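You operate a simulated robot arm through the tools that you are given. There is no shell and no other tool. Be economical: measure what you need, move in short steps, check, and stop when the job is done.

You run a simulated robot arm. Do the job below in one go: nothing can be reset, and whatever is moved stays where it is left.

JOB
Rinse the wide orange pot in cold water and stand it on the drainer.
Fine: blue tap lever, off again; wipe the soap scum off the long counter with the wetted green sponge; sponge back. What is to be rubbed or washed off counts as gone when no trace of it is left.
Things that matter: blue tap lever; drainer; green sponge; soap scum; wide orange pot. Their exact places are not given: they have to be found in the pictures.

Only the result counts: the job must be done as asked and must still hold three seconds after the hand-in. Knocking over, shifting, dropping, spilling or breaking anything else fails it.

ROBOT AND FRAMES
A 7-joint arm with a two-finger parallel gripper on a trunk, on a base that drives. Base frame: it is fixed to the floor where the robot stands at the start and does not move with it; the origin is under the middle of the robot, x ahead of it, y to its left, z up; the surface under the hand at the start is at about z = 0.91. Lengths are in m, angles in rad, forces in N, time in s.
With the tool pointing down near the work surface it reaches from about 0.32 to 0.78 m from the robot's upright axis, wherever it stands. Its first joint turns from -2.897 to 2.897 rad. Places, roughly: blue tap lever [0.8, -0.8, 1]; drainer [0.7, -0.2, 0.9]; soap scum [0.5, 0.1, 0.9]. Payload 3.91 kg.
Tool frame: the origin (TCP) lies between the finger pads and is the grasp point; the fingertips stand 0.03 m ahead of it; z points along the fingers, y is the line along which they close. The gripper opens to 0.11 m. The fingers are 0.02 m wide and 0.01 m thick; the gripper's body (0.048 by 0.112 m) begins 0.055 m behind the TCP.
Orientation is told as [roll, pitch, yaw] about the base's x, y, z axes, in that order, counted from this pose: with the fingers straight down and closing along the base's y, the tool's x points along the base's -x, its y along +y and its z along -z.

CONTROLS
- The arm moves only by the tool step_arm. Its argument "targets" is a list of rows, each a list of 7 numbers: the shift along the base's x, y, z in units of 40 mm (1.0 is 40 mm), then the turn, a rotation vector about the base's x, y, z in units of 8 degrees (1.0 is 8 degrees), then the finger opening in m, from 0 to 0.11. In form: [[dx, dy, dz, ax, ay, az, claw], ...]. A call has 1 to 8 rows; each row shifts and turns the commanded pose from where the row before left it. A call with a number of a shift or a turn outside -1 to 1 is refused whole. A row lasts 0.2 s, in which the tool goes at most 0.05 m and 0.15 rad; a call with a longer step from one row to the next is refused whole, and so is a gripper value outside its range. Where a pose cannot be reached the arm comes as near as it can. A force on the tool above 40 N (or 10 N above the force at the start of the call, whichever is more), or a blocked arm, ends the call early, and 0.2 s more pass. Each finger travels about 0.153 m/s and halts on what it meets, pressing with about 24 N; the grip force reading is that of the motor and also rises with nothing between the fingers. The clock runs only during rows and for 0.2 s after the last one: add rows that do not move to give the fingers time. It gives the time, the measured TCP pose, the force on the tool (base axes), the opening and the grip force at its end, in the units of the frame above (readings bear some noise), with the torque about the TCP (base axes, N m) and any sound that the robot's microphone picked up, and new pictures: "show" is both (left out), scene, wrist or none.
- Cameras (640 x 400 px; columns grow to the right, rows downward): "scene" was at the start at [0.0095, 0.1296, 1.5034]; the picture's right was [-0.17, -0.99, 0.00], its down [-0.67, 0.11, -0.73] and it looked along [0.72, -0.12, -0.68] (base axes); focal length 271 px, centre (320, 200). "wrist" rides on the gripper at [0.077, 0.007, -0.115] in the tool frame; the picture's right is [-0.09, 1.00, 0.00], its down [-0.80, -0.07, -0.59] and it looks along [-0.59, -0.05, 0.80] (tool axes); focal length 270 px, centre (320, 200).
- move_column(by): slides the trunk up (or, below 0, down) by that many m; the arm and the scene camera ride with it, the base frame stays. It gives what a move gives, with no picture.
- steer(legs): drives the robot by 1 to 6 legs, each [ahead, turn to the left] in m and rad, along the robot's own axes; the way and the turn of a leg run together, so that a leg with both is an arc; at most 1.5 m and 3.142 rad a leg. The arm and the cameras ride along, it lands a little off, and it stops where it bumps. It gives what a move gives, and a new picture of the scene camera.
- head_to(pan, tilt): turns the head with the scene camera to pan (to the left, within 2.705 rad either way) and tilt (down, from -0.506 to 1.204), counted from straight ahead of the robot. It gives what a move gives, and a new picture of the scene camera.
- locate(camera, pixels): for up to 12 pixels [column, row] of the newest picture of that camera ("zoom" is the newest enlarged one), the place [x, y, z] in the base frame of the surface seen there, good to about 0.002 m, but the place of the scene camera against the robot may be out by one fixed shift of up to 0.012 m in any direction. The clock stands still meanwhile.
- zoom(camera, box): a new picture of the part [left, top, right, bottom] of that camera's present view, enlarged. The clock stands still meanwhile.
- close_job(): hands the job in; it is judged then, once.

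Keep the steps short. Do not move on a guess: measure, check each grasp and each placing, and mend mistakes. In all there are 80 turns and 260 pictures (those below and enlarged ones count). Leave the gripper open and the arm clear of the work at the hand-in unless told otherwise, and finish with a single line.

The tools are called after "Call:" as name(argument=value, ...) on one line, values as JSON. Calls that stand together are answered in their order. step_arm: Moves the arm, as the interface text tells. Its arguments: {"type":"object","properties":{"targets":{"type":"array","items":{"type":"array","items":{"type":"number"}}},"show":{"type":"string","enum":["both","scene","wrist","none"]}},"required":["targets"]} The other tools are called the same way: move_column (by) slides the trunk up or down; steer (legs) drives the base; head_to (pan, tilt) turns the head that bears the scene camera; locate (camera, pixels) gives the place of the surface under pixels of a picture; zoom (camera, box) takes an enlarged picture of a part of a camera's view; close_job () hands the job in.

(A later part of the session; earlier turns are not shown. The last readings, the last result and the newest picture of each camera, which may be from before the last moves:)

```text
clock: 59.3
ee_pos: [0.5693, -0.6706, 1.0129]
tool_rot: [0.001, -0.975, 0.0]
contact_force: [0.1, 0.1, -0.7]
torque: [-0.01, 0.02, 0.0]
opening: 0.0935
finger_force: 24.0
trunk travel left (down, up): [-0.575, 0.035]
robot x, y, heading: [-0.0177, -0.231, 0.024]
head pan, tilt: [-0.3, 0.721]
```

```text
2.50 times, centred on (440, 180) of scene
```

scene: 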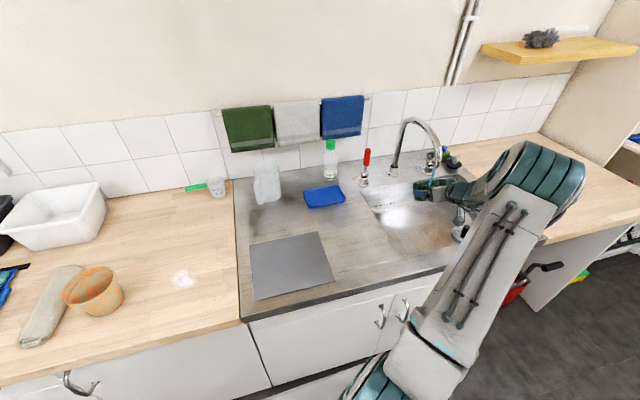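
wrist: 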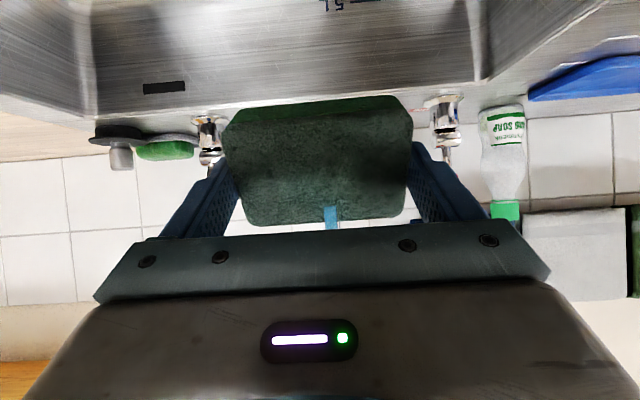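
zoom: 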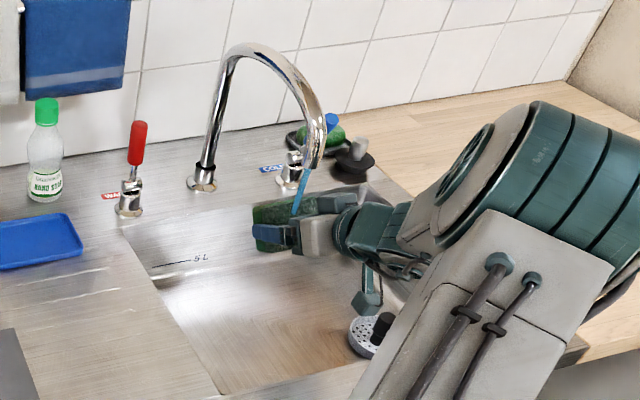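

The sponge has darkened; the stream stops at it. I dwell a bit more, then back out and let it drip over the basin.

Call:
step_arm(targets=[[0, 0, 0, 0, 0, 0, 0.05], [0, 0, 0, 0, 0, 0, 0.05], [-0.8, 0, 0, 0, 0, 0, 0.05], [-0.8, 0, 0, 0, 0, 0, 0.05], [-0.8, 0, 0, 0, 0, 0, 0.05], [-0.4, 0, 0, 0, 0, 0, 0.05], [0, 0, 0, 0, 0, 0, 0.05], [0, 0, 0, 0, 0, 0, 0.05]])

```text
clock: 61.1
ee_pos: [0.4589, -0.6718, 1.0117]
tool_rot: [0.001, -0.976, -0.001]
contact_force: [-0.1, -0.2, 0.8]
torque: [0.01, 0.02, 0.05]
opening: 0.0932
finger_force: 23.9
trunk travel left (down, up): [-0.575, 0.035]
robot x, y, heading: [-0.0183, -0.2294, 0.019]
head pan, tilt: [-0.3, 0.721]
```

scene: 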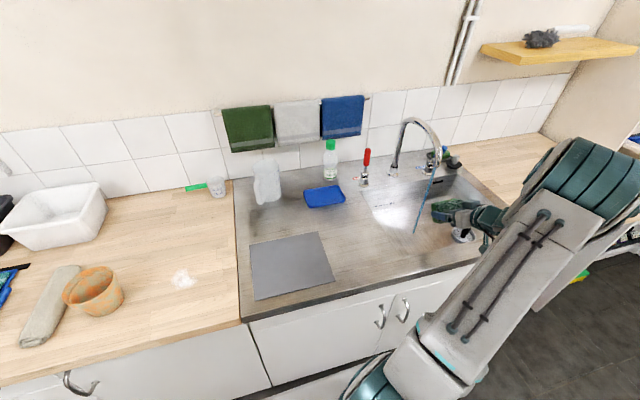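
wrist: 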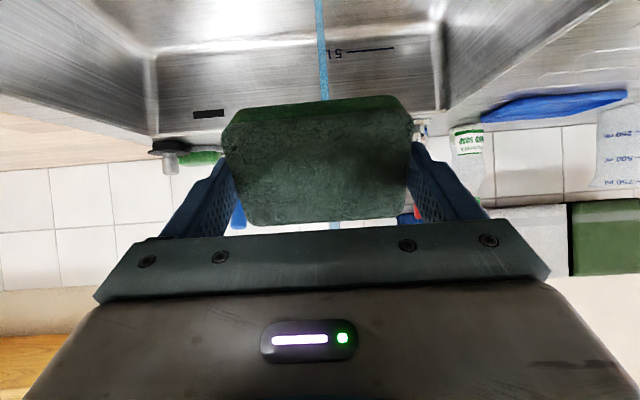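

Wet. I straighten the tool while carrying the sponge back toward the counter, then on to the scum.

Call:
step_arm(targets=[[0, 1, 0.3, 0, 1, 0, 0.05], [0, 1, 0.3, 0, 1, 0, 0.05], [0, 1, 0.3, 0, 1, 0, 0.05], [0, 1, 0.2, 0, 1, 0, 0.05], [0, 1, 0, 0, 1, 0, 0.05], [0, 1, 0, 0, 1, 0, 0.05], [0, 1, 0, 0, 1, 0, 0.05], [0, 1, 0, 0, 0, 0, 0.05]], show="none")

Call:
step_arm(targets=[[0, 1, 0, 0, 0, 0, 0.05], [0, 1, 0, 0, 0, 0, 0.05], [0, 1, 0, 0, 0, 0, 0.05], [0, 1, 0, 0, 0, 0, 0.05], [0, 1, 0, 0, 0, 0, 0.05], [0, 1, 0, 0, 0, 0, 0.05], [0, 1, 0, 0, 0, 0, 0.05], [0, 1, 0, 0, 0, 0, 0.05]], show="wrist")

```text
clock: 62.9
ee_pos: [0.459, -0.3505, 1.0559]
tool_rot: [0.0, 0.001, 0.002]
contact_force: [1.5, -0.3, 0.3]
torque: [-0.01, 0.01, 0.01]
opening: 0.0933
finger_force: 24.0
trunk travel left (down, up): [-0.575, 0.035]
robot x, y, heading: [-0.0173, -0.2273, 0.025]
head pan, tilt: [-0.3, 0.721]
```

```text
clock: 64.7
ee_pos: [0.4588, -0.0324, 1.0561]
tool_rot: [0.0, 0.003, 0.0]
contact_force: [-0.6, 0.8, -0.7]
torque: [-0.02, -0.04, 0.0]
opening: 0.093
finger_force: 23.8
trunk travel left (down, up): [-0.575, 0.035]
robot x, y, heading: [-0.0159, -0.2297, 0.03]
head pan, tilt: [-0.3, 0.721]
```

wrist: 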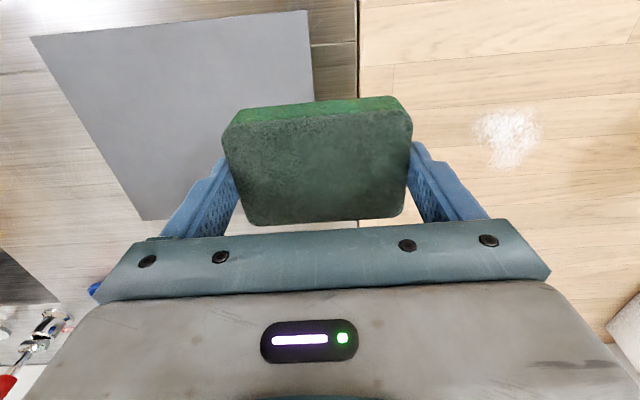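

I measure the scum's extent here.

Call:
locate(camera="wrist", pixels=[[473, 125], [543, 125], [510, 104], [504, 168], [508, 135]])

Call:
step_arm(targets=[[0.2, 0.9, 0, 0, 0, 0, 0.05], [0.2, 0.9, 0, 0, 0, 0, 0.05], [0.2, 0.9, 0, 0, 0, 0, 0.05], [0.2, 0.9, -0.7, 0, 0, 0, 0.05], [0.2, 0.9, -0.6, 0, 0, 0, 0.05], [0, 0, 0, 0, 0, 0, 0.05]], show="wrist")

```text
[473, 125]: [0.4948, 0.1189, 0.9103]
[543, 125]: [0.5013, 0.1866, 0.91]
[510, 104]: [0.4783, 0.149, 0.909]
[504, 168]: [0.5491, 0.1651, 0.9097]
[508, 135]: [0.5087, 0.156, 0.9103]
```

```text
clock: 66.1
ee_pos: [0.4996, 0.1462, 1.0035]
tool_rot: [0.003, 0.001, 0.001]
contact_force: [-1.1, -0.1, 0.4]
torque: [-0.02, -0.03, -0.02]
opening: 0.0932
finger_force: 24.1
trunk travel left (down, up): [-0.575, 0.035]
robot x, y, heading: [-0.0166, -0.2309, 0.024]
head pan, tilt: [-0.3, 0.721]
```

wrist: 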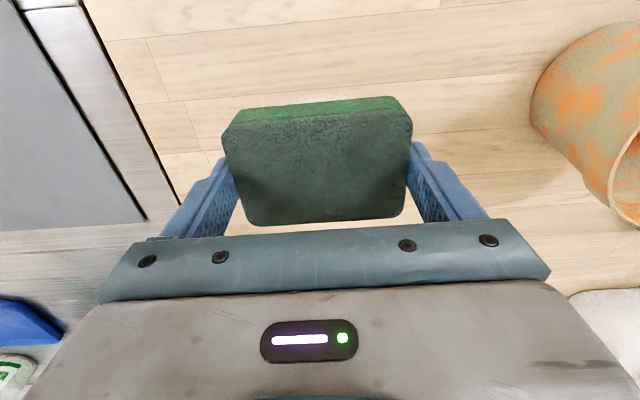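

Lower onto the scum gently until there is some contact force.

Call:
step_arm(targets=[[0, 0, -0.6, 0, 0, 0, 0.05], [0, 0, -0.6, 0, 0, 0, 0.05], [0, 0, -0.12, 0, 0, 0, 0.05], [0, 0, -0.08, 0, 0, 0, 0.05]], show="none")

```text
clock: 67.1
ee_pos: [0.4993, 0.1476, 0.9526]
tool_rot: [0.004, -0.003, 0.0]
contact_force: [1.3, -0.3, 21.1]
torque: [-0.8, -0.2, 0.04]
opening: 0.0934
finger_force: 24.0
trunk travel left (down, up): [-0.575, 0.035]
robot x, y, heading: [-0.0167, -0.2314, 0.019]
head pan, tilt: [-0.3, 0.721]
```

Contact at 21 N. I ease up slightly and wipe in overlapping strokes along x at y = 0.13, 0.155, 0.18.

Call:
step_arm(targets=[[-0.7, -0.4, 0.04, 0, 0, 0, 0.05], [0.75, 0, 0, 0, 0, 0, 0.05], [0.75, 0, 0, 0, 0, 0, 0.05], [0.7, 0, 0, 0, 0, 0, 0.05], [0, 0.6, 0, 0, 0, 0, 0.05], [-0.75, 0, 0, 0, 0, 0, 0.05], [-0.75, 0, 0, 0, 0, 0, 0.05], [-0.7, 0, 0, 0, 0, 0, 0.05]], show="none")

Call:
step_arm(targets=[[0, 0.6, 0, 0, 0, 0, 0.05], [0.75, 0, 0, 0, 0, 0, 0.05], [0.75, 0, 0, 0, 0, 0, 0.05], [0.7, 0, 0, 0, 0, 0, 0.05], [-0.5, -0.6, 0, 0, 0, 0, 0.05], [-0.5, 0.3, 0, 0, 0, 0, 0.05], [-0.3, -0.6, 0, 0, 0, 0, 0.05]], show="none")

```text
clock: 68.9
ee_pos: [0.4697, 0.1572, 0.9503]
tool_rot: [0.001, 0.002, 0.0]
contact_force: [5.7, -2.5, 14.0]
torque: [0.18, -0.38, -0.07]
opening: 0.0932
finger_force: 24.4
trunk travel left (down, up): [-0.575, 0.035]
robot x, y, heading: [-0.0208, -0.2343, 0.024]
head pan, tilt: [-0.3, 0.721]
```

```text
clock: 70.5
ee_pos: [0.5046, 0.1446, 0.9487]
tool_rot: [0.001, 0.005, 0.001]
contact_force: [-4.1, -1.7, 8.7]
torque: [0.06, -0.01, 0.05]
opening: 0.0934
finger_force: 23.7
trunk travel left (down, up): [-0.575, 0.035]
robot x, y, heading: [-0.0178, -0.2314, 0.025]
head pan, tilt: [-0.3, 0.721]
```

I lift the sponge and move it right to look at the wiped patch.

Call:
step_arm(targets=[[0, 0, 0.9, 0, 0, 0, 0.05], [-0.4, -0.8, 0.9, 0, 0, 0, 0.05], [-0.4, -1, 0.8, 0, 0, 0, 0.05], [-0.3, -1, 0, 0, 0, 0, 0.05], [0, -1, 0, 0, 0, 0, 0.05], [0, -0.6, 0, 0, 0, 0, 0.05]], show="both")

Call:
zoom(camera="wrist", box=[420, 60, 640, 200])

Call:
zoom(camera="scene", box=[130, 220, 250, 330])

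```text
refused: row 2 steps farther than a row can; nothing moved
```

```text
2.86 times, centred on (530, 130) of wrist
```

zoom: 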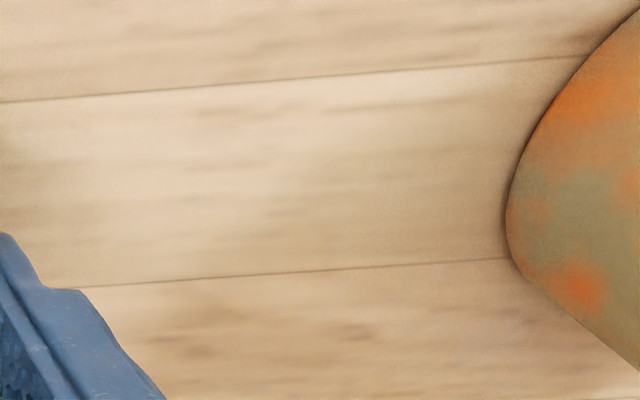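

```text
3.64 times, centred on (190, 275) of scene
```

zoom: 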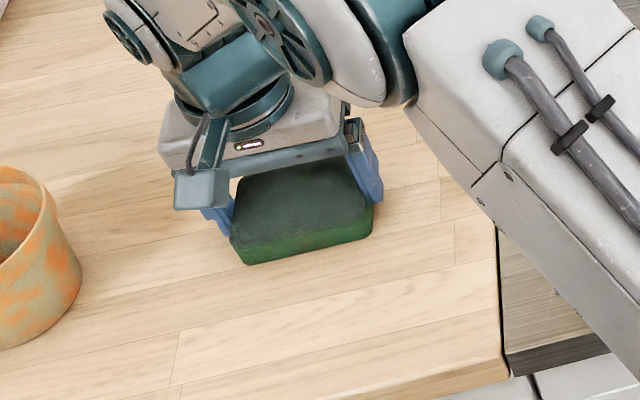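

That row was too long; I redo with shorter rows.

Call:
step_arm(targets=[[0, 0, 0.9, 0, 0, 0, 0.05], [0, -0.6, 0.9, 0, 0, 0, 0.05], [-0.4, -0.7, 0.7, 0, 0, 0, 0.05], [-0.3, -1, 0, 0, 0, 0, 0.05], [0, -1, 0, 0, 0, 0, 0.05], [0, -0.6, 0, 0, 0, 0, 0.05]], show="both")

Call:
zoom(camera="wrist", box=[400, 60, 620, 200])

Call:
zoom(camera="scene", box=[110, 210, 270, 320])

```text
clock: 71.9
ee_pos: [0.48, -0.0119, 1.0468]
tool_rot: [0.002, 0.002, 0.001]
contact_force: [-0.8, -0.2, -1.0]
torque: [0.03, 0.01, -0.02]
opening: 0.0932
finger_force: 23.8
trunk travel left (down, up): [-0.575, 0.035]
robot x, y, heading: [-0.0138, -0.2322, 0.03]
head pan, tilt: [-0.3, 0.721]
```

scene: 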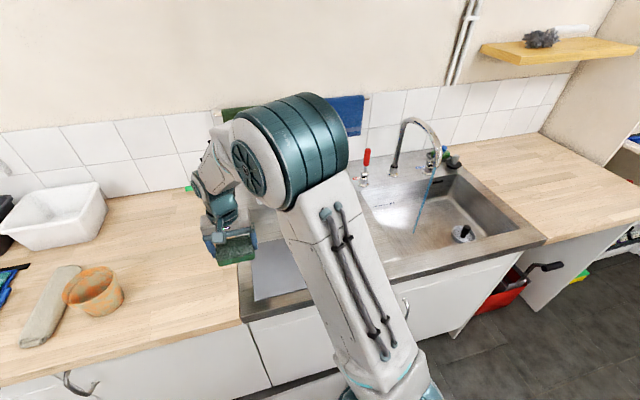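
wrist: 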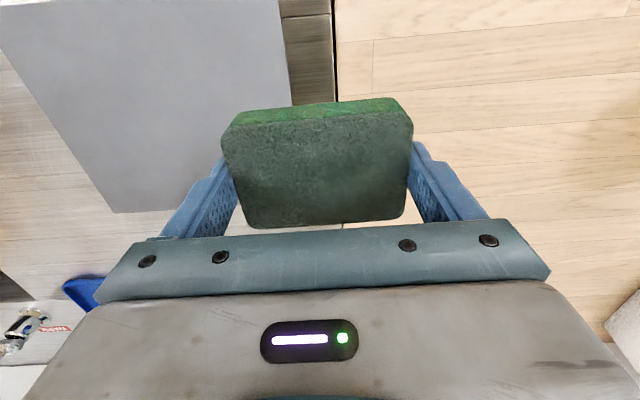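

```text
2.86 times, centred on (510, 130) of wrist
```

zoom: 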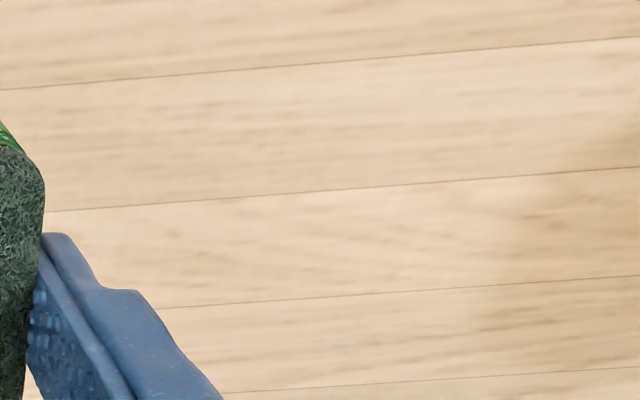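

```text
3.64 times, centred on (190, 265) of scene
```

zoom: 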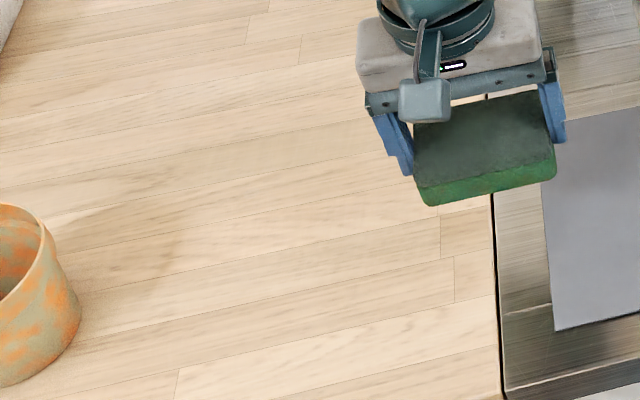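

No trace is left. I put the sponge back at (0.480,-0.154) on the mat.

Call:
step_arm(targets=[[0, -0.9, 0, 0, 0, 0, 0.05], [0, -0.9, 0, 0, 0, 0, 0.05], [0, -0.9, 0, 0, 0, 0, 0.05], [0, -0.85, 0, 0, 0, 0, 0.05], [0, 0, -0.8, 0, 0, 0, 0.05], [0, 0, -0.8, 0, 0, 0, 0.05], [0, 0, -0.6, 0, 0, 0, 0.05], [0, 0, -0.05, 0, 0, 0, 0.05]], show="wrist")

```text
clock: 73.7
ee_pos: [0.4784, -0.1517, 0.9576]
tool_rot: [0.001, 0.0, -0.001]
contact_force: [0.8, 0.0, 0.0]
torque: [0.04, -0.02, 0.0]
opening: 0.0931
finger_force: 24.1
trunk travel left (down, up): [-0.575, 0.035]
robot x, y, heading: [-0.0183, -0.234, 0.023]
head pan, tilt: [-0.3, 0.721]
```

wrist: 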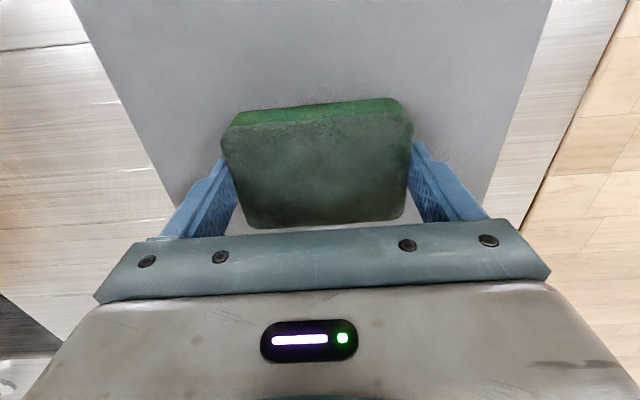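

A few mm more until contact, then release and rise straight up.

Call:
step_arm(targets=[[0, -0.05, -0.1, 0, 0, 0, 0.05], [0, 0, 0, 0, 0, 0, 0.05], [0, 0, 0, 0, 0, 0, 0.11], [0, 0, 0, 0, 0, 0, 0.11], [0, 0, 0.8, 0, 0, 0, 0.11], [0, 0, 1, 0, 0, 0, 0.11], [0, 0, 1, 0, 0, 0, 0.11]], show="wrist")

Call:
head_to(pan=0.4, tilt=0.75)

Call:
zoom(camera="scene", box=[190, 160, 350, 260])

```text
clock: 75.3
ee_pos: [0.4794, -0.155, 1.0671]
tool_rot: [0.002, -0.001, 0.0]
contact_force: [-0.4, -0.1, 0.1]
torque: [-0.02, 0.01, 0.01]
opening: 0.1101
finger_force: 0.1
trunk travel left (down, up): [-0.575, 0.035]
robot x, y, heading: [-0.0175, -0.2303, 0.02]
head pan, tilt: [-0.3, 0.721]
```

wrist: 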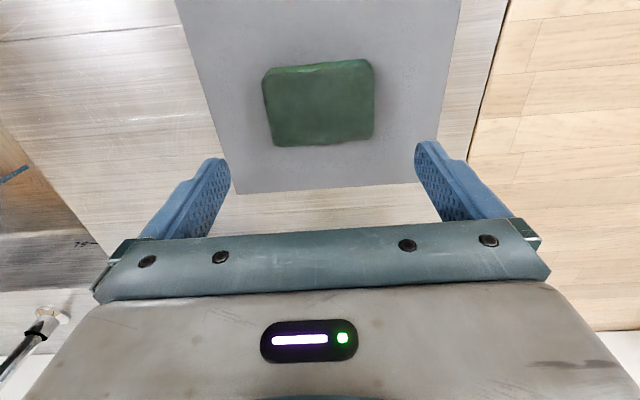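

```text
clock: 76.3
ee_pos: [0.4805, -0.1555, 1.066]
tool_rot: [0.002, 0.001, 0.0]
contact_force: [-0.3, -0.2, -0.4]
torque: [-0.03, 0.0, 0.02]
opening: 0.1099
finger_force: 0.0
trunk travel left (down, up): [-0.575, 0.035]
robot x, y, heading: [-0.0185, -0.2321, 0.027]
head pan, tilt: [0.4, 0.75]
```

scene: 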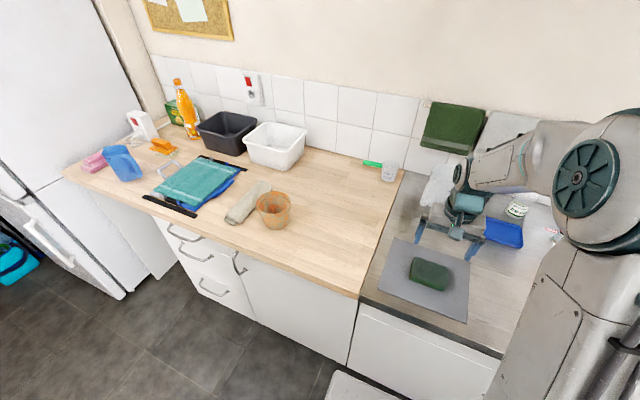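

```text
4.00 times, centred on (270, 210) of scene
```

zoom: 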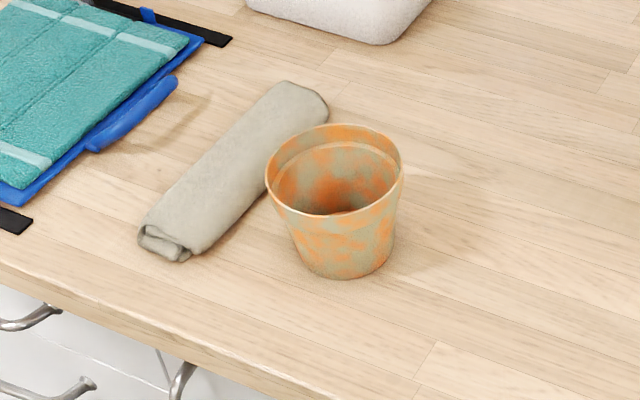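

The pot stands upright with a greyish film on it, next to a rolled cloth. I measure it.

Call:
locate(camera="zoom", pixels=[[268, 182], [402, 172], [338, 127], [333, 214], [330, 277], [390, 260], [340, 205], [270, 110], [297, 265], [395, 235]])

Call:
step_arm(targets=[[-0.3, 1, 0.5, 0, 0, 0, 0.11], [-0.3, 1, 0.5, 0, 0, 0, 0.11], [-0.3, 1, 0.5, 0, 0, 0, 0.11], [-0.3, 1, 0.5, 0, 0, 0, 0.11], [0, 1, 0.5, 0, 0, 0, 0.11], [0, 1, 0.5, 0, 0, 0, 0.11], [0, 1, 0, 0, 0, 0, 0.11], [0, 1, 0, 0, 0, 0, 0.11]], show="none")

Call:
step_arm(targets=[[0, 1, 0, 0, 0, 0, 0.11], [0, 1, 0, 0, 0, 0, 0.11], [0, 0.9, 0, 0, 0, 0, 0.11]], show="wrist")

```text
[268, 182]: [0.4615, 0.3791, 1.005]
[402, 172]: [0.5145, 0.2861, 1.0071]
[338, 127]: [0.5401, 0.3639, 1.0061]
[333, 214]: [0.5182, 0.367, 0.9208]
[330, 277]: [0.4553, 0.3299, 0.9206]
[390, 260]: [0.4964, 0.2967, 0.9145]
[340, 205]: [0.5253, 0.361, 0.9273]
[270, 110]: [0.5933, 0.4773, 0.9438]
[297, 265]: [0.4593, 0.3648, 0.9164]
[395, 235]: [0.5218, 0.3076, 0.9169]
```

```text
clock: 78.1
ee_pos: [0.4304, 0.166, 1.1854]
tool_rot: [-0.001, 0.002, 0.001]
contact_force: [-0.3, 0.8, 0.2]
torque: [-0.03, 0.0, -0.02]
opening: 0.1099
finger_force: 0.1
trunk travel left (down, up): [-0.575, 0.035]
robot x, y, heading: [-0.0185, -0.2294, 0.027]
head pan, tilt: [0.4, 0.75]
```

```text
clock: 78.9
ee_pos: [0.4277, 0.2831, 1.1874]
tool_rot: [-0.001, 0.001, 0.002]
contact_force: [-0.7, 0.7, -0.4]
torque: [-0.03, -0.01, -0.02]
opening: 0.1099
finger_force: 0.1
trunk travel left (down, up): [-0.575, 0.035]
robot x, y, heading: [-0.0153, -0.2273, 0.021]
head pan, tilt: [0.4, 0.75]
```

wrist: 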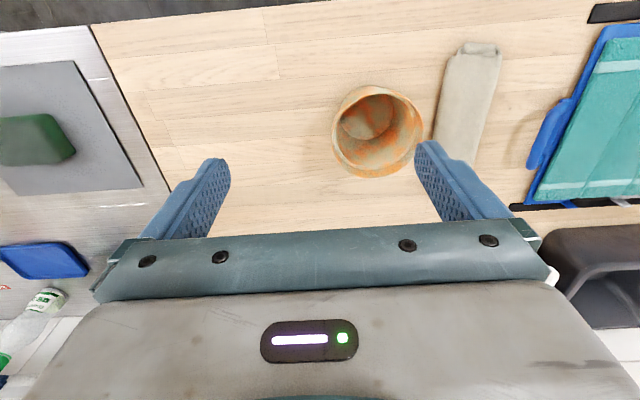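

Call:
zoom(camera="wrist", box=[310, 60, 470, 190])

Call:
locate(camera="zoom", pixels=[[106, 240], [432, 250], [270, 122], [240, 105], [280, 435], [220, 250], [180, 420], [120, 330], [410, 400]])

Call:
locate(camera="wrist", pixels=[[334, 118], [420, 128], [375, 88], [370, 176], [438, 120], [345, 165]])

```text
3.08 times, centred on (390, 125) of wrist
```

zoom: 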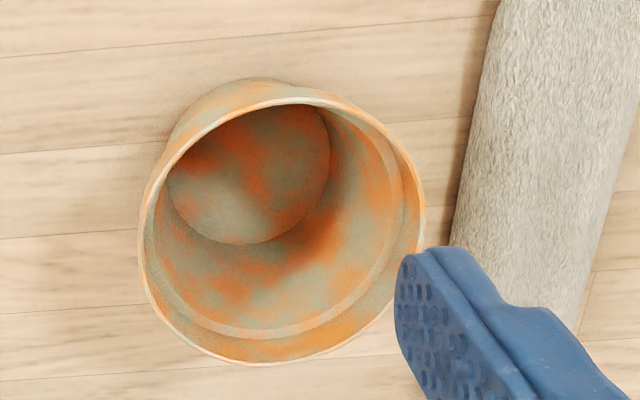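

```text
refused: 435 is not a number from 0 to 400
```

```text
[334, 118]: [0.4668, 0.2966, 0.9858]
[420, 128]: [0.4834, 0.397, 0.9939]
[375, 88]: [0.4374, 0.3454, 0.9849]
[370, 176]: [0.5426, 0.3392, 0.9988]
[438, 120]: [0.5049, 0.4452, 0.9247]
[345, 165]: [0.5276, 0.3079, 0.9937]
```

Pot rim: centre ≈(0.491,0.344), diameter ≈0.108, rim z≈1.0, base 0.91 — too wide to span, so I'll pinch the near wall radially. I turn the tool -41.5° so its closing line points along the arm's reach and open to 0.06, hovering above the near rim.

Call:
step_arm(targets=[[0.12, 0.1, -0.2, 0, 0, -0.87, 0.06], [0.12, 0.1, -0.2, 0, 0, -0.87, 0.06], [0.12, 0.1, -0.2, 0, 0, -0.87, 0.06], [0.12, 0.1, -0.2, 0, 0, -0.87, 0.06], [0.12, 0.1, -0.2, 0, 0, -0.87, 0.06], [0.12, 0.1, -0.2, 0, 0, -0.87, 0.06], [0, 0, 0, 0, 0, 0, 0.06]])

Call:
zoom(camera="scene", box=[200, 120, 360, 240])

```text
clock: 80.5
ee_pos: [0.4596, 0.3029, 1.1389]
tool_rot: [0.002, 0.0, -0.732]
contact_force: [-0.5, -0.6, -0.4]
torque: [0.05, -0.02, 0.0]
opening: 0.0602
finger_force: 0.1
trunk travel left (down, up): [-0.575, 0.035]
robot x, y, heading: [-0.0175, -0.2293, 0.024]
head pan, tilt: [0.4, 0.75]
```

scene: 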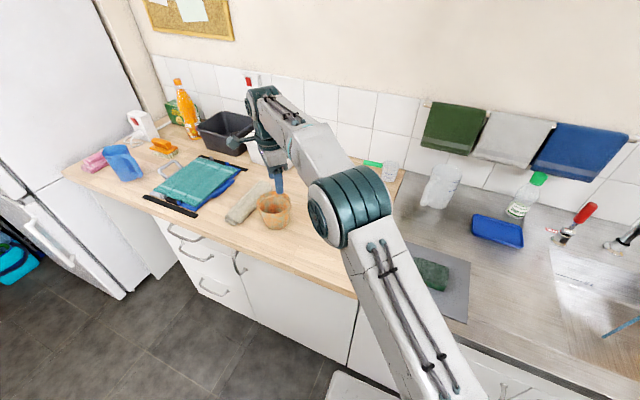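
wrist: 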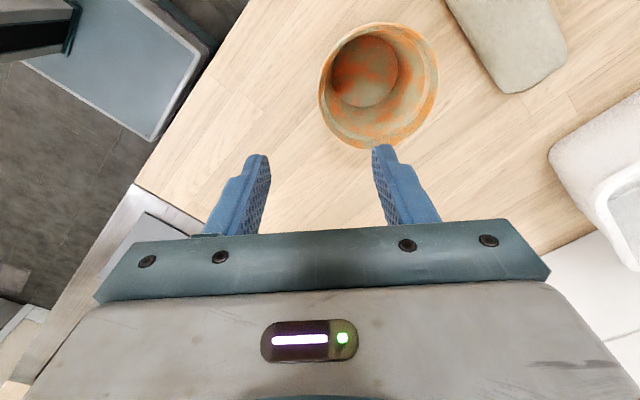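

```text
3.33 times, centred on (280, 180) of scene
```

zoom: 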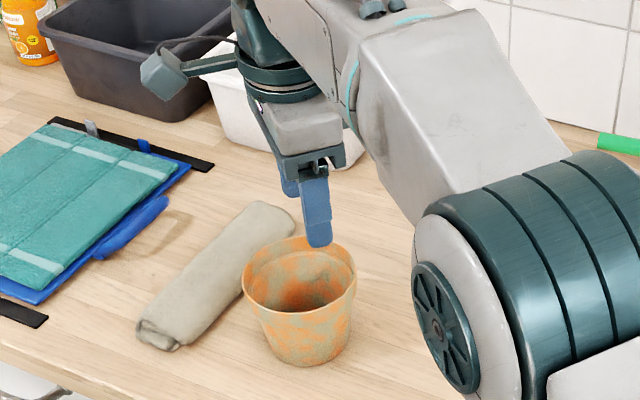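

I measure rim points in this wrist view to align precisely.

Call:
locate(camera="wrist", pixels=[[320, 90], [321, 100], [436, 72], [437, 85], [360, 146], [405, 133], [370, 22], [345, 33], [415, 34], [330, 125], [425, 115]])

Call:
zoom(camera="wrist", box=[290, 5, 470, 165])

```text
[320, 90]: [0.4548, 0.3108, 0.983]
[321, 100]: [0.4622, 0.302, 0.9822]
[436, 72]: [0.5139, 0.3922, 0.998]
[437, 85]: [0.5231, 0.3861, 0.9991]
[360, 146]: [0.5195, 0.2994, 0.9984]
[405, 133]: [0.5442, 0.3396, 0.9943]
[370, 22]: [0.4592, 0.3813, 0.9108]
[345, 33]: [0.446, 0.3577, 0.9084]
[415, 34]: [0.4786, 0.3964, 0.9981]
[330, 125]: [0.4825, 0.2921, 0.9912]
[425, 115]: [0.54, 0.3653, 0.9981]
```

```text
2.50 times, centred on (380, 85) of wrist
```

zoom: 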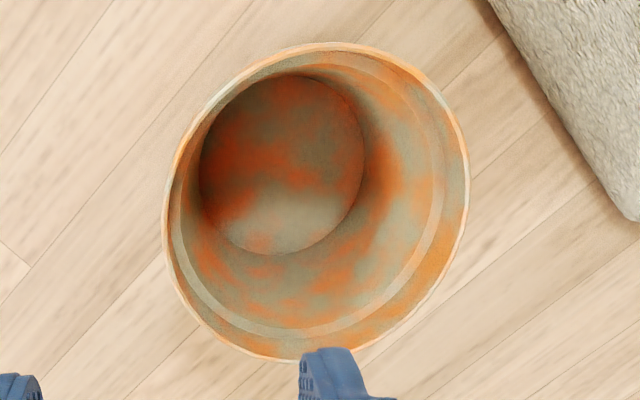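

Circle fit: centre (0.4925,0.345), radius 0.052. Target wall point (0.4596,0.308). I shift 5 mm and descend so the wall comes between the fingers.

Call:
step_arm(targets=[[0, 0.13, -0.75, 0, 0, 0, 0.06], [0, 0, -0.75, 0, 0, 0, 0.06], [0, 0, -0.75, 0, 0, 0, 0.06], [0, 0, -0.75, 0, 0, 0, 0.06], [0, 0, -0.7, 0, 0, 0, 0.06], [0, 0, 0, 0, 0, 0, 0.06]])

Call:
zoom(camera="scene", box=[200, 150, 360, 250])

```text
clock: 81.9
ee_pos: [0.4589, 0.3087, 0.9915]
tool_rot: [0.001, 0.0, -0.728]
contact_force: [1.3, -0.9, -0.5]
torque: [-0.05, 0.01, 0.0]
opening: 0.0601
finger_force: 0.1
trunk travel left (down, up): [-0.575, 0.035]
robot x, y, heading: [-0.0171, -0.2281, 0.023]
head pan, tilt: [0.4, 0.75]
```

scene: 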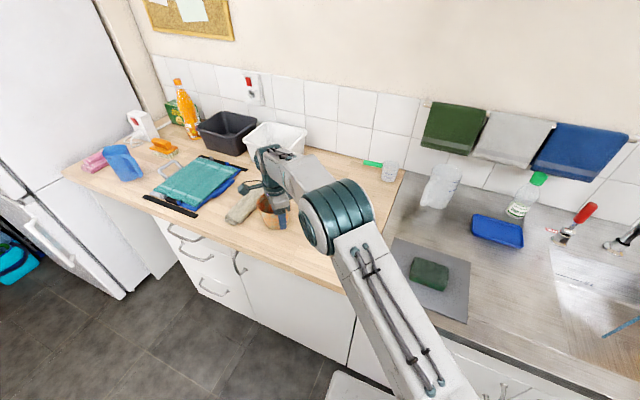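
wrist: 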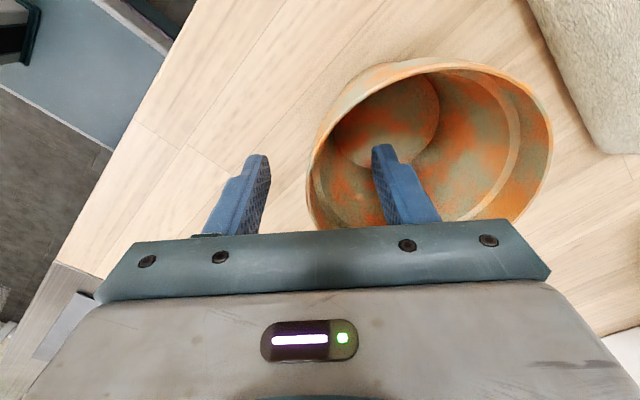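

```text
4.00 times, centred on (280, 200) of scene
```

zoom: 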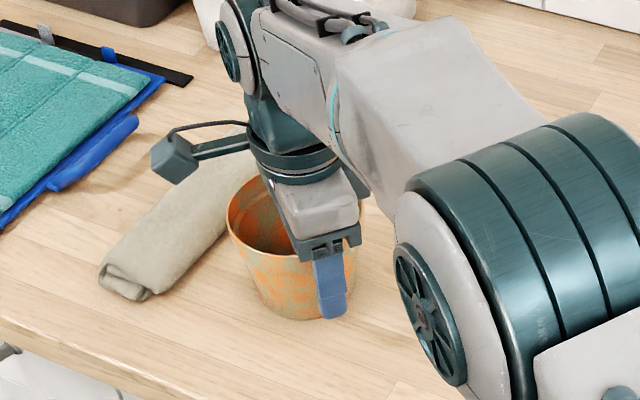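

The wall is between the fingers. I close and lift a little to check.

Call:
step_arm(targets=[[0, 0, 0, 0, 0, 0, 0.03], [0, 0, 0, 0, 0, 0, 0.015], [0, 0, 0, 0, 0, 0, 0.0], [0, 0, 0, 0, 0, 0, 0.0], [0, 0, 0.5, 0, 0, 0, 0.0], [0, 0, 1, 0, 0, 0, 0.0], [0, 0, 1, 0, 0, 0, 0.0]])

```text
clock: 83.5
ee_pos: [0.4604, 0.3099, 1.0903]
tool_rot: [-0.001, 0.0, -0.73]
contact_force: [0.2, 0.0, -0.7]
torque: [-0.01, 0.02, -0.03]
opening: 0.0061
finger_force: 24.1
trunk travel left (down, up): [-0.575, 0.035]
robot x, y, heading: [-0.0172, -0.2276, 0.025]
head pan, tilt: [0.4, 0.75]
```

scene: 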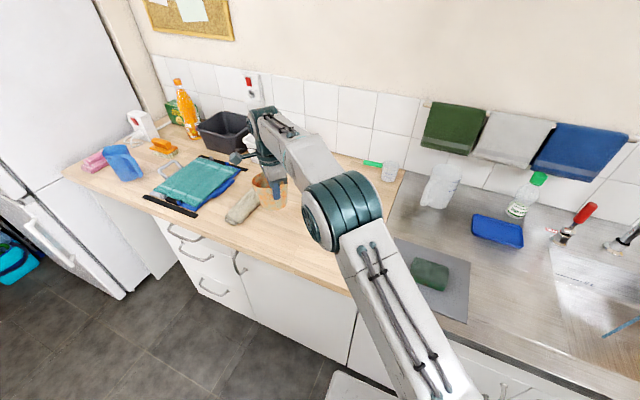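
wrist: 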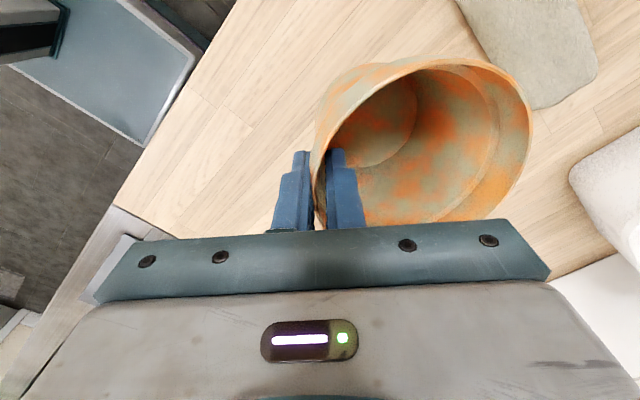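

Pot is held by its wall (opening 0.006). I carry it across at z 1.09 while turning the tool with the arm, toward the sink.

Call:
step_arm(targets=[[-0.13, -1, 0, 0, 0, -0.5, 0.0], [-0.13, -1, 0, 0, 0, -0.5, 0.0], [-0.13, -1, 0, 0, 0, -0.5, 0.0], [-0.13, -1, 0, 0, 0, -0.5, 0.0], [-0.13, -1, 0, 0, 0, -0.5, 0.0], [-0.13, -1, 0, 0, 0, -0.5, 0.0], [-0.13, -1, 0, 0, 0, -0.5, 0.0], [-0.13, -1, 0, 0, 0, -0.5, 0.0]], show="none")

Call:
step_arm(targets=[[0, -1, 0, 0, 0, -0.5, 0.0], [0, -1, 0, 0, 0, -0.5, 0.0], [0, -1, 0, 0, 0, -0.5, 0.0], [0, -1, 0, 0, 0, -0.5, 0.0], [0, -1, 0, 0, 0, -0.5, 0.0], [0, -1, 0, 0, 0, -0.5, 0.0], [0, -1, 0, 0, 0, -0.5, 0.0], [0, -1, 0, 0, 0, -0.5, 0.0]], show="wrist")

Call:
head_to(pan=-0.3, tilt=0.72)

```text
clock: 85.3
ee_pos: [0.4182, -0.0145, 1.0907]
tool_rot: [0.003, 0.003, -1.289]
contact_force: [0.2, 0.5, -0.2]
torque: [-0.01, -0.01, -0.04]
opening: 0.0063
finger_force: 24.2
trunk travel left (down, up): [-0.575, 0.035]
robot x, y, heading: [-0.0172, -0.2313, 0.027]
head pan, tilt: [0.4, 0.75]
```

```text
clock: 87.1
ee_pos: [0.4187, -0.3323, 1.0898]
tool_rot: [0.0, 0.001, -1.846]
contact_force: [-0.5, -0.6, -0.8]
torque: [0.04, 0.02, 0.01]
opening: 0.0064
finger_force: 23.6
trunk travel left (down, up): [-0.575, 0.035]
robot x, y, heading: [-0.0156, -0.2347, 0.026]
head pan, tilt: [0.4, 0.75]
```

wrist: 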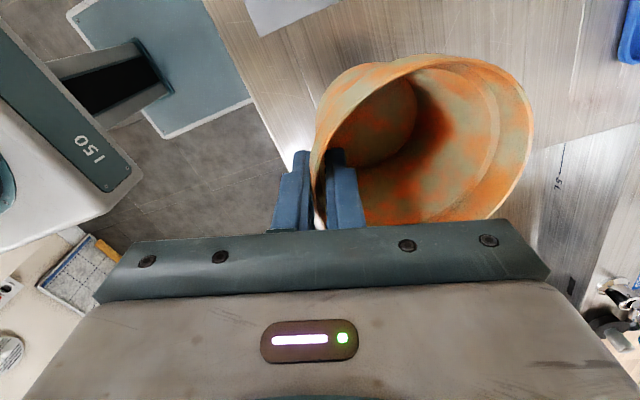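

```text
clock: 88.2
ee_pos: [0.4198, -0.3304, 1.0903]
tool_rot: [0.0, 0.002, -1.844]
contact_force: [-0.1, 0.0, -0.2]
torque: [0.03, 0.02, 0.0]
opening: 0.0061
finger_force: 24.2
trunk travel left (down, up): [-0.575, 0.035]
robot x, y, heading: [-0.0157, -0.2343, 0.025]
head pan, tilt: [-0.3, 0.721]
```

scene: 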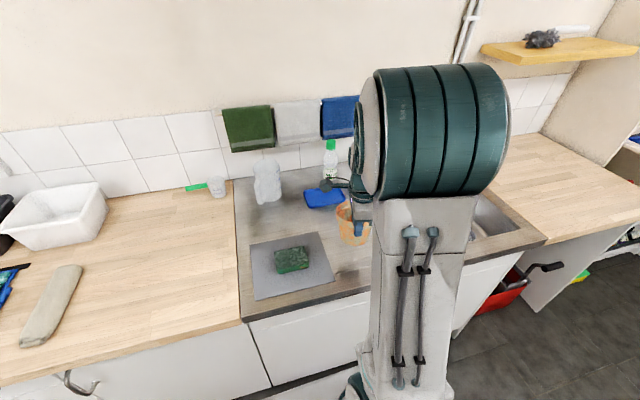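

Five more rows to the pre-position, then tilting 40° toward the sink while lowering.

Call:
step_arm(targets=[[0, -1, 0, 0, 0, -0.5, 0.0], [0, -1, 0, 0, 0, -0.5, 0.0], [0, -1, 0, 0, 0, -0.5, 0.0], [0, -1, 0, 0, 0, -0.5, 0.0], [0, -1, 0, 0, 0, -0.5, 0.0]], show="none")

Call:
step_arm(targets=[[0, 0, -0.6, -0.588, -0.809, 0, 0.0], [0, 0, -0.6, -0.588, -0.809, 0, 0.0], [0, 0, -0.7, -0.588, -0.809, 0, 0.0], [0, 0, -0.7, -0.588, -0.809, 0, 0.0], [0, 0, -0.7, -0.588, -0.809, 0, 0.0]])

```text
clock: 89.4
ee_pos: [0.4191, -0.5316, 1.0901]
tool_rot: [0.001, 0.004, -2.197]
contact_force: [0.0, 0.2, -0.3]
torque: [0.01, 0.04, -0.07]
opening: 0.0062
finger_force: 24.0
trunk travel left (down, up): [-0.575, 0.035]
robot x, y, heading: [-0.0171, -0.2275, 0.023]
head pan, tilt: [-0.3, 0.721]
```

```text
clock: 90.6
ee_pos: [0.414, -0.534, 0.9594]
tool_rot: [0.7, 0.003, -2.198]
contact_force: [-1.1, -0.1, 0.1]
torque: [0.08, -0.01, 0.06]
opening: 0.0062
finger_force: 23.8
trunk travel left (down, up): [-0.575, 0.035]
robot x, y, heading: [-0.0194, -0.2322, 0.026]
head pan, tilt: [-0.3, 0.721]
```

scene: 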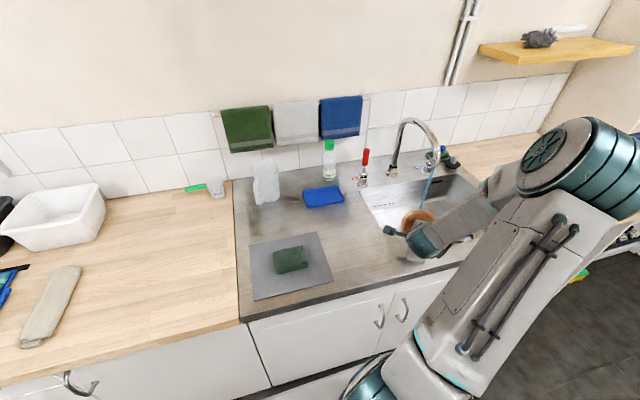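
wrist: 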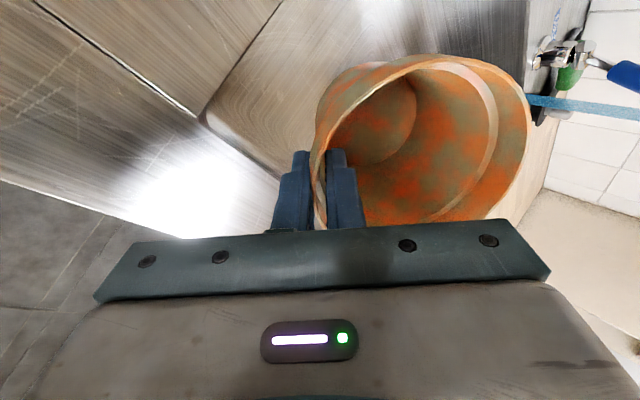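

The stream is just past the far rim. I advance along the arm's direction to bring it into the pot's mouth.

Call:
step_arm(targets=[[0.75, -0.6, 0, 0, 0, 0, 0.0], [0.75, -0.6, 0, 0, 0, 0, 0.0], [0.75, -0.6, 0, 0, 0, 0, 0.0], [0.75, -0.6, 0, 0, 0, 0, 0.0], [0, 0, 0, 0, 0, 0, 0.0]])

Call:
zoom(camera="scene", box=[360, 100, 520, 260])

```text
clock: 91.8
ee_pos: [0.5377, -0.6281, 0.958]
tool_rot: [0.699, -0.001, -2.195]
contact_force: [-0.4, 0.2, -0.4]
torque: [0.02, 0.03, 0.04]
opening: 0.0061
finger_force: 23.8
trunk travel left (down, up): [-0.575, 0.035]
robot x, y, heading: [-0.0174, -0.2313, 0.022]
head pan, tilt: [-0.3, 0.721]
```

scene: 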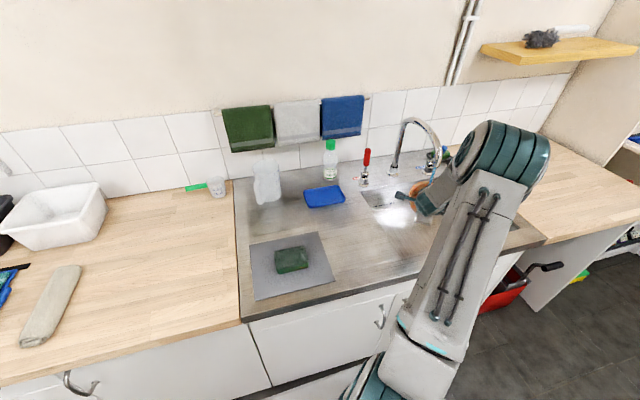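
wrist: 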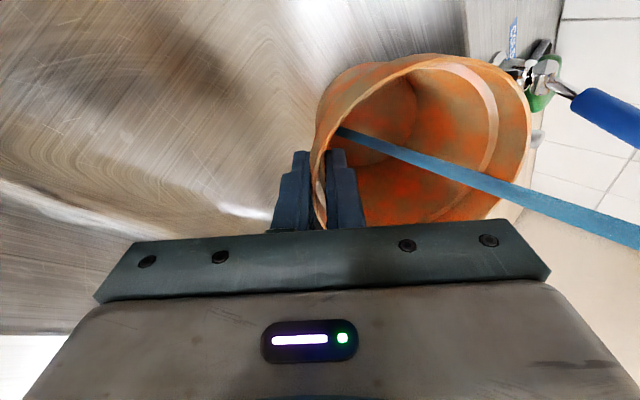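

```text
2.50 times, centred on (440, 180) of scene
```

zoom: 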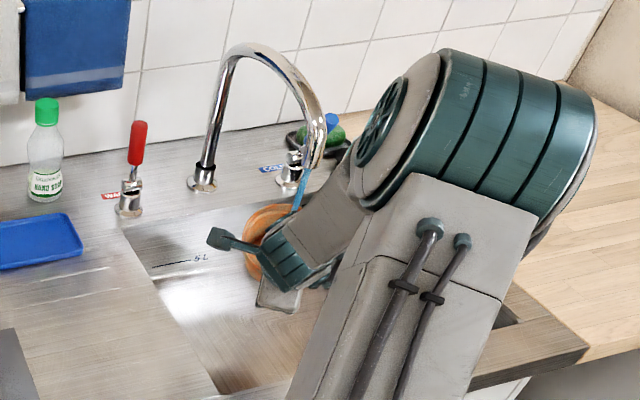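

The stream enters the mouth and the film is fading. I dwell 1.6 s.

Call:
step_arm(targets=[[0, 0, 0, 0, 0, 0, 0.0], [0.1, -0.08, 0, 0, 0, 0, 0.0], [0.1, -0.08, 0, 0, 0, 0, 0.0], [0, 0, 0, 0, 0, 0, 0.0], [0, 0, 0, 0, 0, 0, 0.0], [0, 0, 0, 0, 0, 0, 0.0], [0, 0, 0, 0, 0, 0, 0.0], [0, 0, 0, 0, 0, 0, 0.0]], show="wrist")

Call:
zoom(camera="wrist", box=[290, 40, 550, 230])

```text
clock: 93.6
ee_pos: [0.5465, -0.6342, 0.9591]
tool_rot: [0.7, -0.002, -2.197]
contact_force: [0.4, -1.1, -0.7]
torque: [0.01, 0.04, 0.02]
opening: 0.0064
finger_force: 23.9
trunk travel left (down, up): [-0.575, 0.035]
robot x, y, heading: [-0.0187, -0.2328, 0.026]
head pan, tilt: [-0.3, 0.721]
```

wrist: 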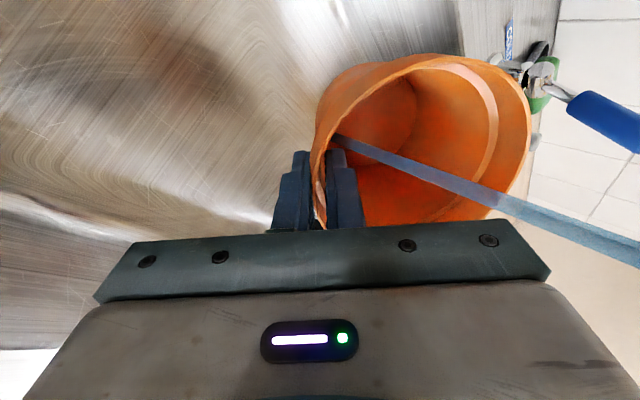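

```text
2.11 times, centred on (420, 135) of wrist
```

zoom: 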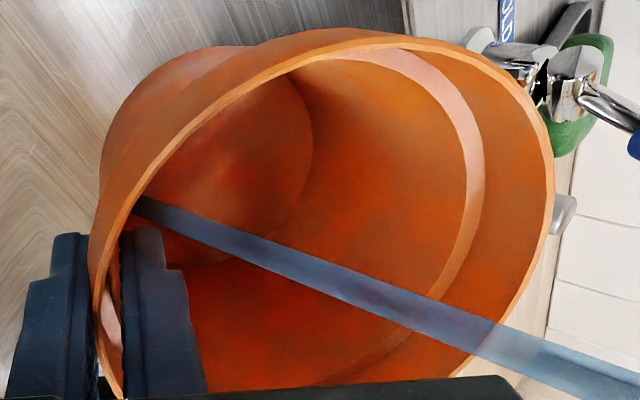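

The film fades over the whole pot. I dwell longer to be sure it's entirely gone.

Call:
step_arm(targets=[[0, 0, 0, 0, 0, 0, 0.0], [0, 0, 0, 0, 0, 0, 0.0], [0, 0, 0, 0, 0, 0, 0.0], [0, 0, 0, 0, 0, 0, 0.0], [0, 0, 0, 0, 0, 0, 0.0], [0, 0, 0, 0, 0, 0, 0.0], [0, 0, 0, 0, 0, 0, 0.0], [0, 0, 0, 0, 0, 0, 0.0]], show="none")

Call:
step_arm(targets=[[0, 0, 0, 0, 0, 0, 0.0], [0, 0, 0, 0, 0, 0, 0.0], [0, 0, 0, 0, 0, 0, 0.0], [0, 0, 0, 0, 0, 0, 0.0], [0, 0, 0, 0, 0, 0, 0.0], [0, 0, 0, 0, 0, 0, 0.0], [0, 0, 0, 0, 0, 0, 0.0], [0, 0, 0, 0, 0, 0, 0.0]], show="none")

Call:
zoom(camera="wrist", box=[290, 40, 550, 230])

```text
clock: 95.4
ee_pos: [0.5469, -0.6337, 0.9589]
tool_rot: [0.7, -0.003, -2.194]
contact_force: [0.7, -0.4, -0.8]
torque: [0.02, 0.0, -0.05]
opening: 0.0062
finger_force: 24.0
trunk travel left (down, up): [-0.575, 0.035]
robot x, y, heading: [-0.0189, -0.2287, 0.022]
head pan, tilt: [-0.3, 0.721]
```

```text
clock: 97.2
ee_pos: [0.5466, -0.6346, 0.9582]
tool_rot: [0.699, -0.001, -2.196]
contact_force: [-0.6, 0.3, 0.1]
torque: [0.03, 0.02, -0.03]
opening: 0.0064
finger_force: 23.5
trunk travel left (down, up): [-0.575, 0.035]
robot x, y, heading: [-0.0158, -0.2273, 0.025]
head pan, tilt: [-0.3, 0.721]
```

```text
2.11 times, centred on (420, 135) of wrist
```

zoom: 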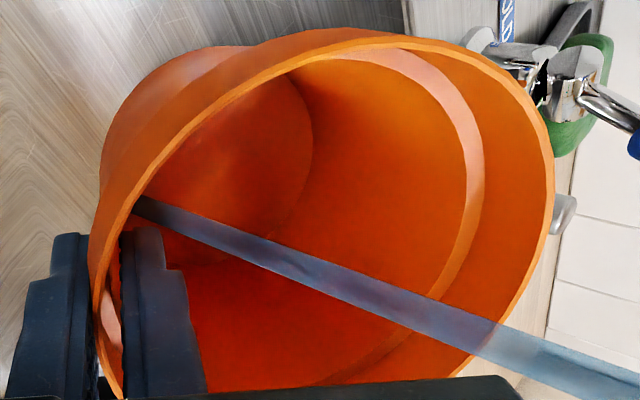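

The pot is clean orange with no film. I back out of the stream over the basin, raise it and tip it further to empty any water.

Call:
step_arm(targets=[[-0.7, 0.57, 0, 0, 0, 0, 0.0], [-0.7, 0.57, 0.3, 0, 0, 0, 0.0], [-0.25, 0.2, 0.9, 0, 0, 0, 0.0], [0, 0, 0.6, -0.588, -0.809, 0, 0.0], [0, 0, 0, -0.588, -0.809, 0, 0.0], [0, 0, 0, -0.588, -0.809, 0, 0.0], [0, 0, 0, -0.588, -0.809, 0, 0.0], [0, 0, 0, -0.588, -0.809, 0, 0.0]])

```text
clock: 99.0
ee_pos: [0.4796, -0.5792, 1.0307]
tool_rot: [1.398, -0.004, -2.197]
contact_force: [-0.3, 1.1, -1.4]
torque: [0.02, 0.03, 0.02]
opening: 0.0063
finger_force: 23.6
trunk travel left (down, up): [-0.575, 0.035]
robot x, y, heading: [-0.016, -0.23, 0.024]
head pan, tilt: [-0.3, 0.721]
```

scene: 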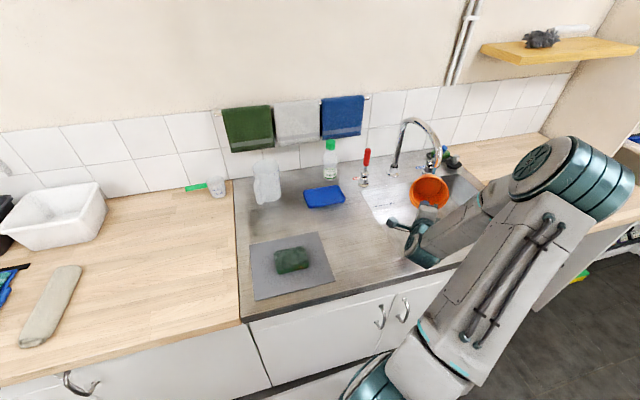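
wrist: 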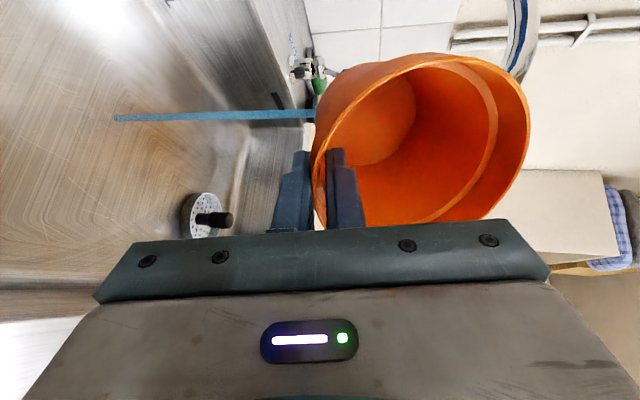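

The pot is empty and clean. I measure the free steel area between mat, tray and mug for placing.

Call:
locate(camera="scene", pixels=[[309, 209], [344, 201], [303, 190], [268, 203], [317, 233], [251, 244], [300, 222], [340, 225], [376, 236], [385, 225], [364, 198], [255, 202]])

Call:
zoom(camera="scene", box=[225, 130, 405, 270])

```text
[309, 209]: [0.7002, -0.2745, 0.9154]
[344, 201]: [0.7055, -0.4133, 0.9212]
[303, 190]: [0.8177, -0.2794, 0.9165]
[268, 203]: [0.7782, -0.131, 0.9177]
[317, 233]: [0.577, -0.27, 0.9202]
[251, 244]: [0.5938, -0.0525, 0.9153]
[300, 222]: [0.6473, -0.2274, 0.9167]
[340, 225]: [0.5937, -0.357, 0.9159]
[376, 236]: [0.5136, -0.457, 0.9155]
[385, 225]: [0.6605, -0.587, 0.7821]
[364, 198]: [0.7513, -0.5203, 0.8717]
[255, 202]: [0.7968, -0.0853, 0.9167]
```

```text
2.86 times, centred on (315, 200) of scene
```

zoom: 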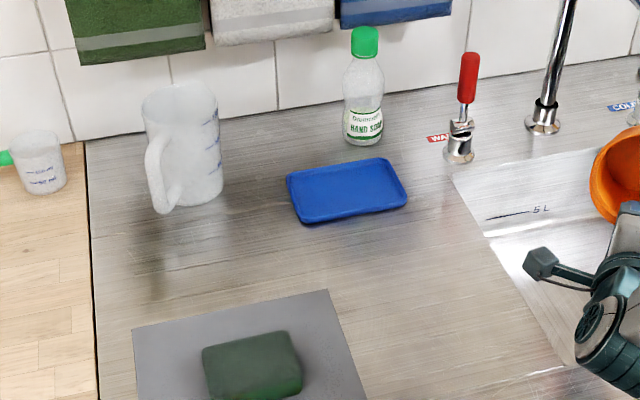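

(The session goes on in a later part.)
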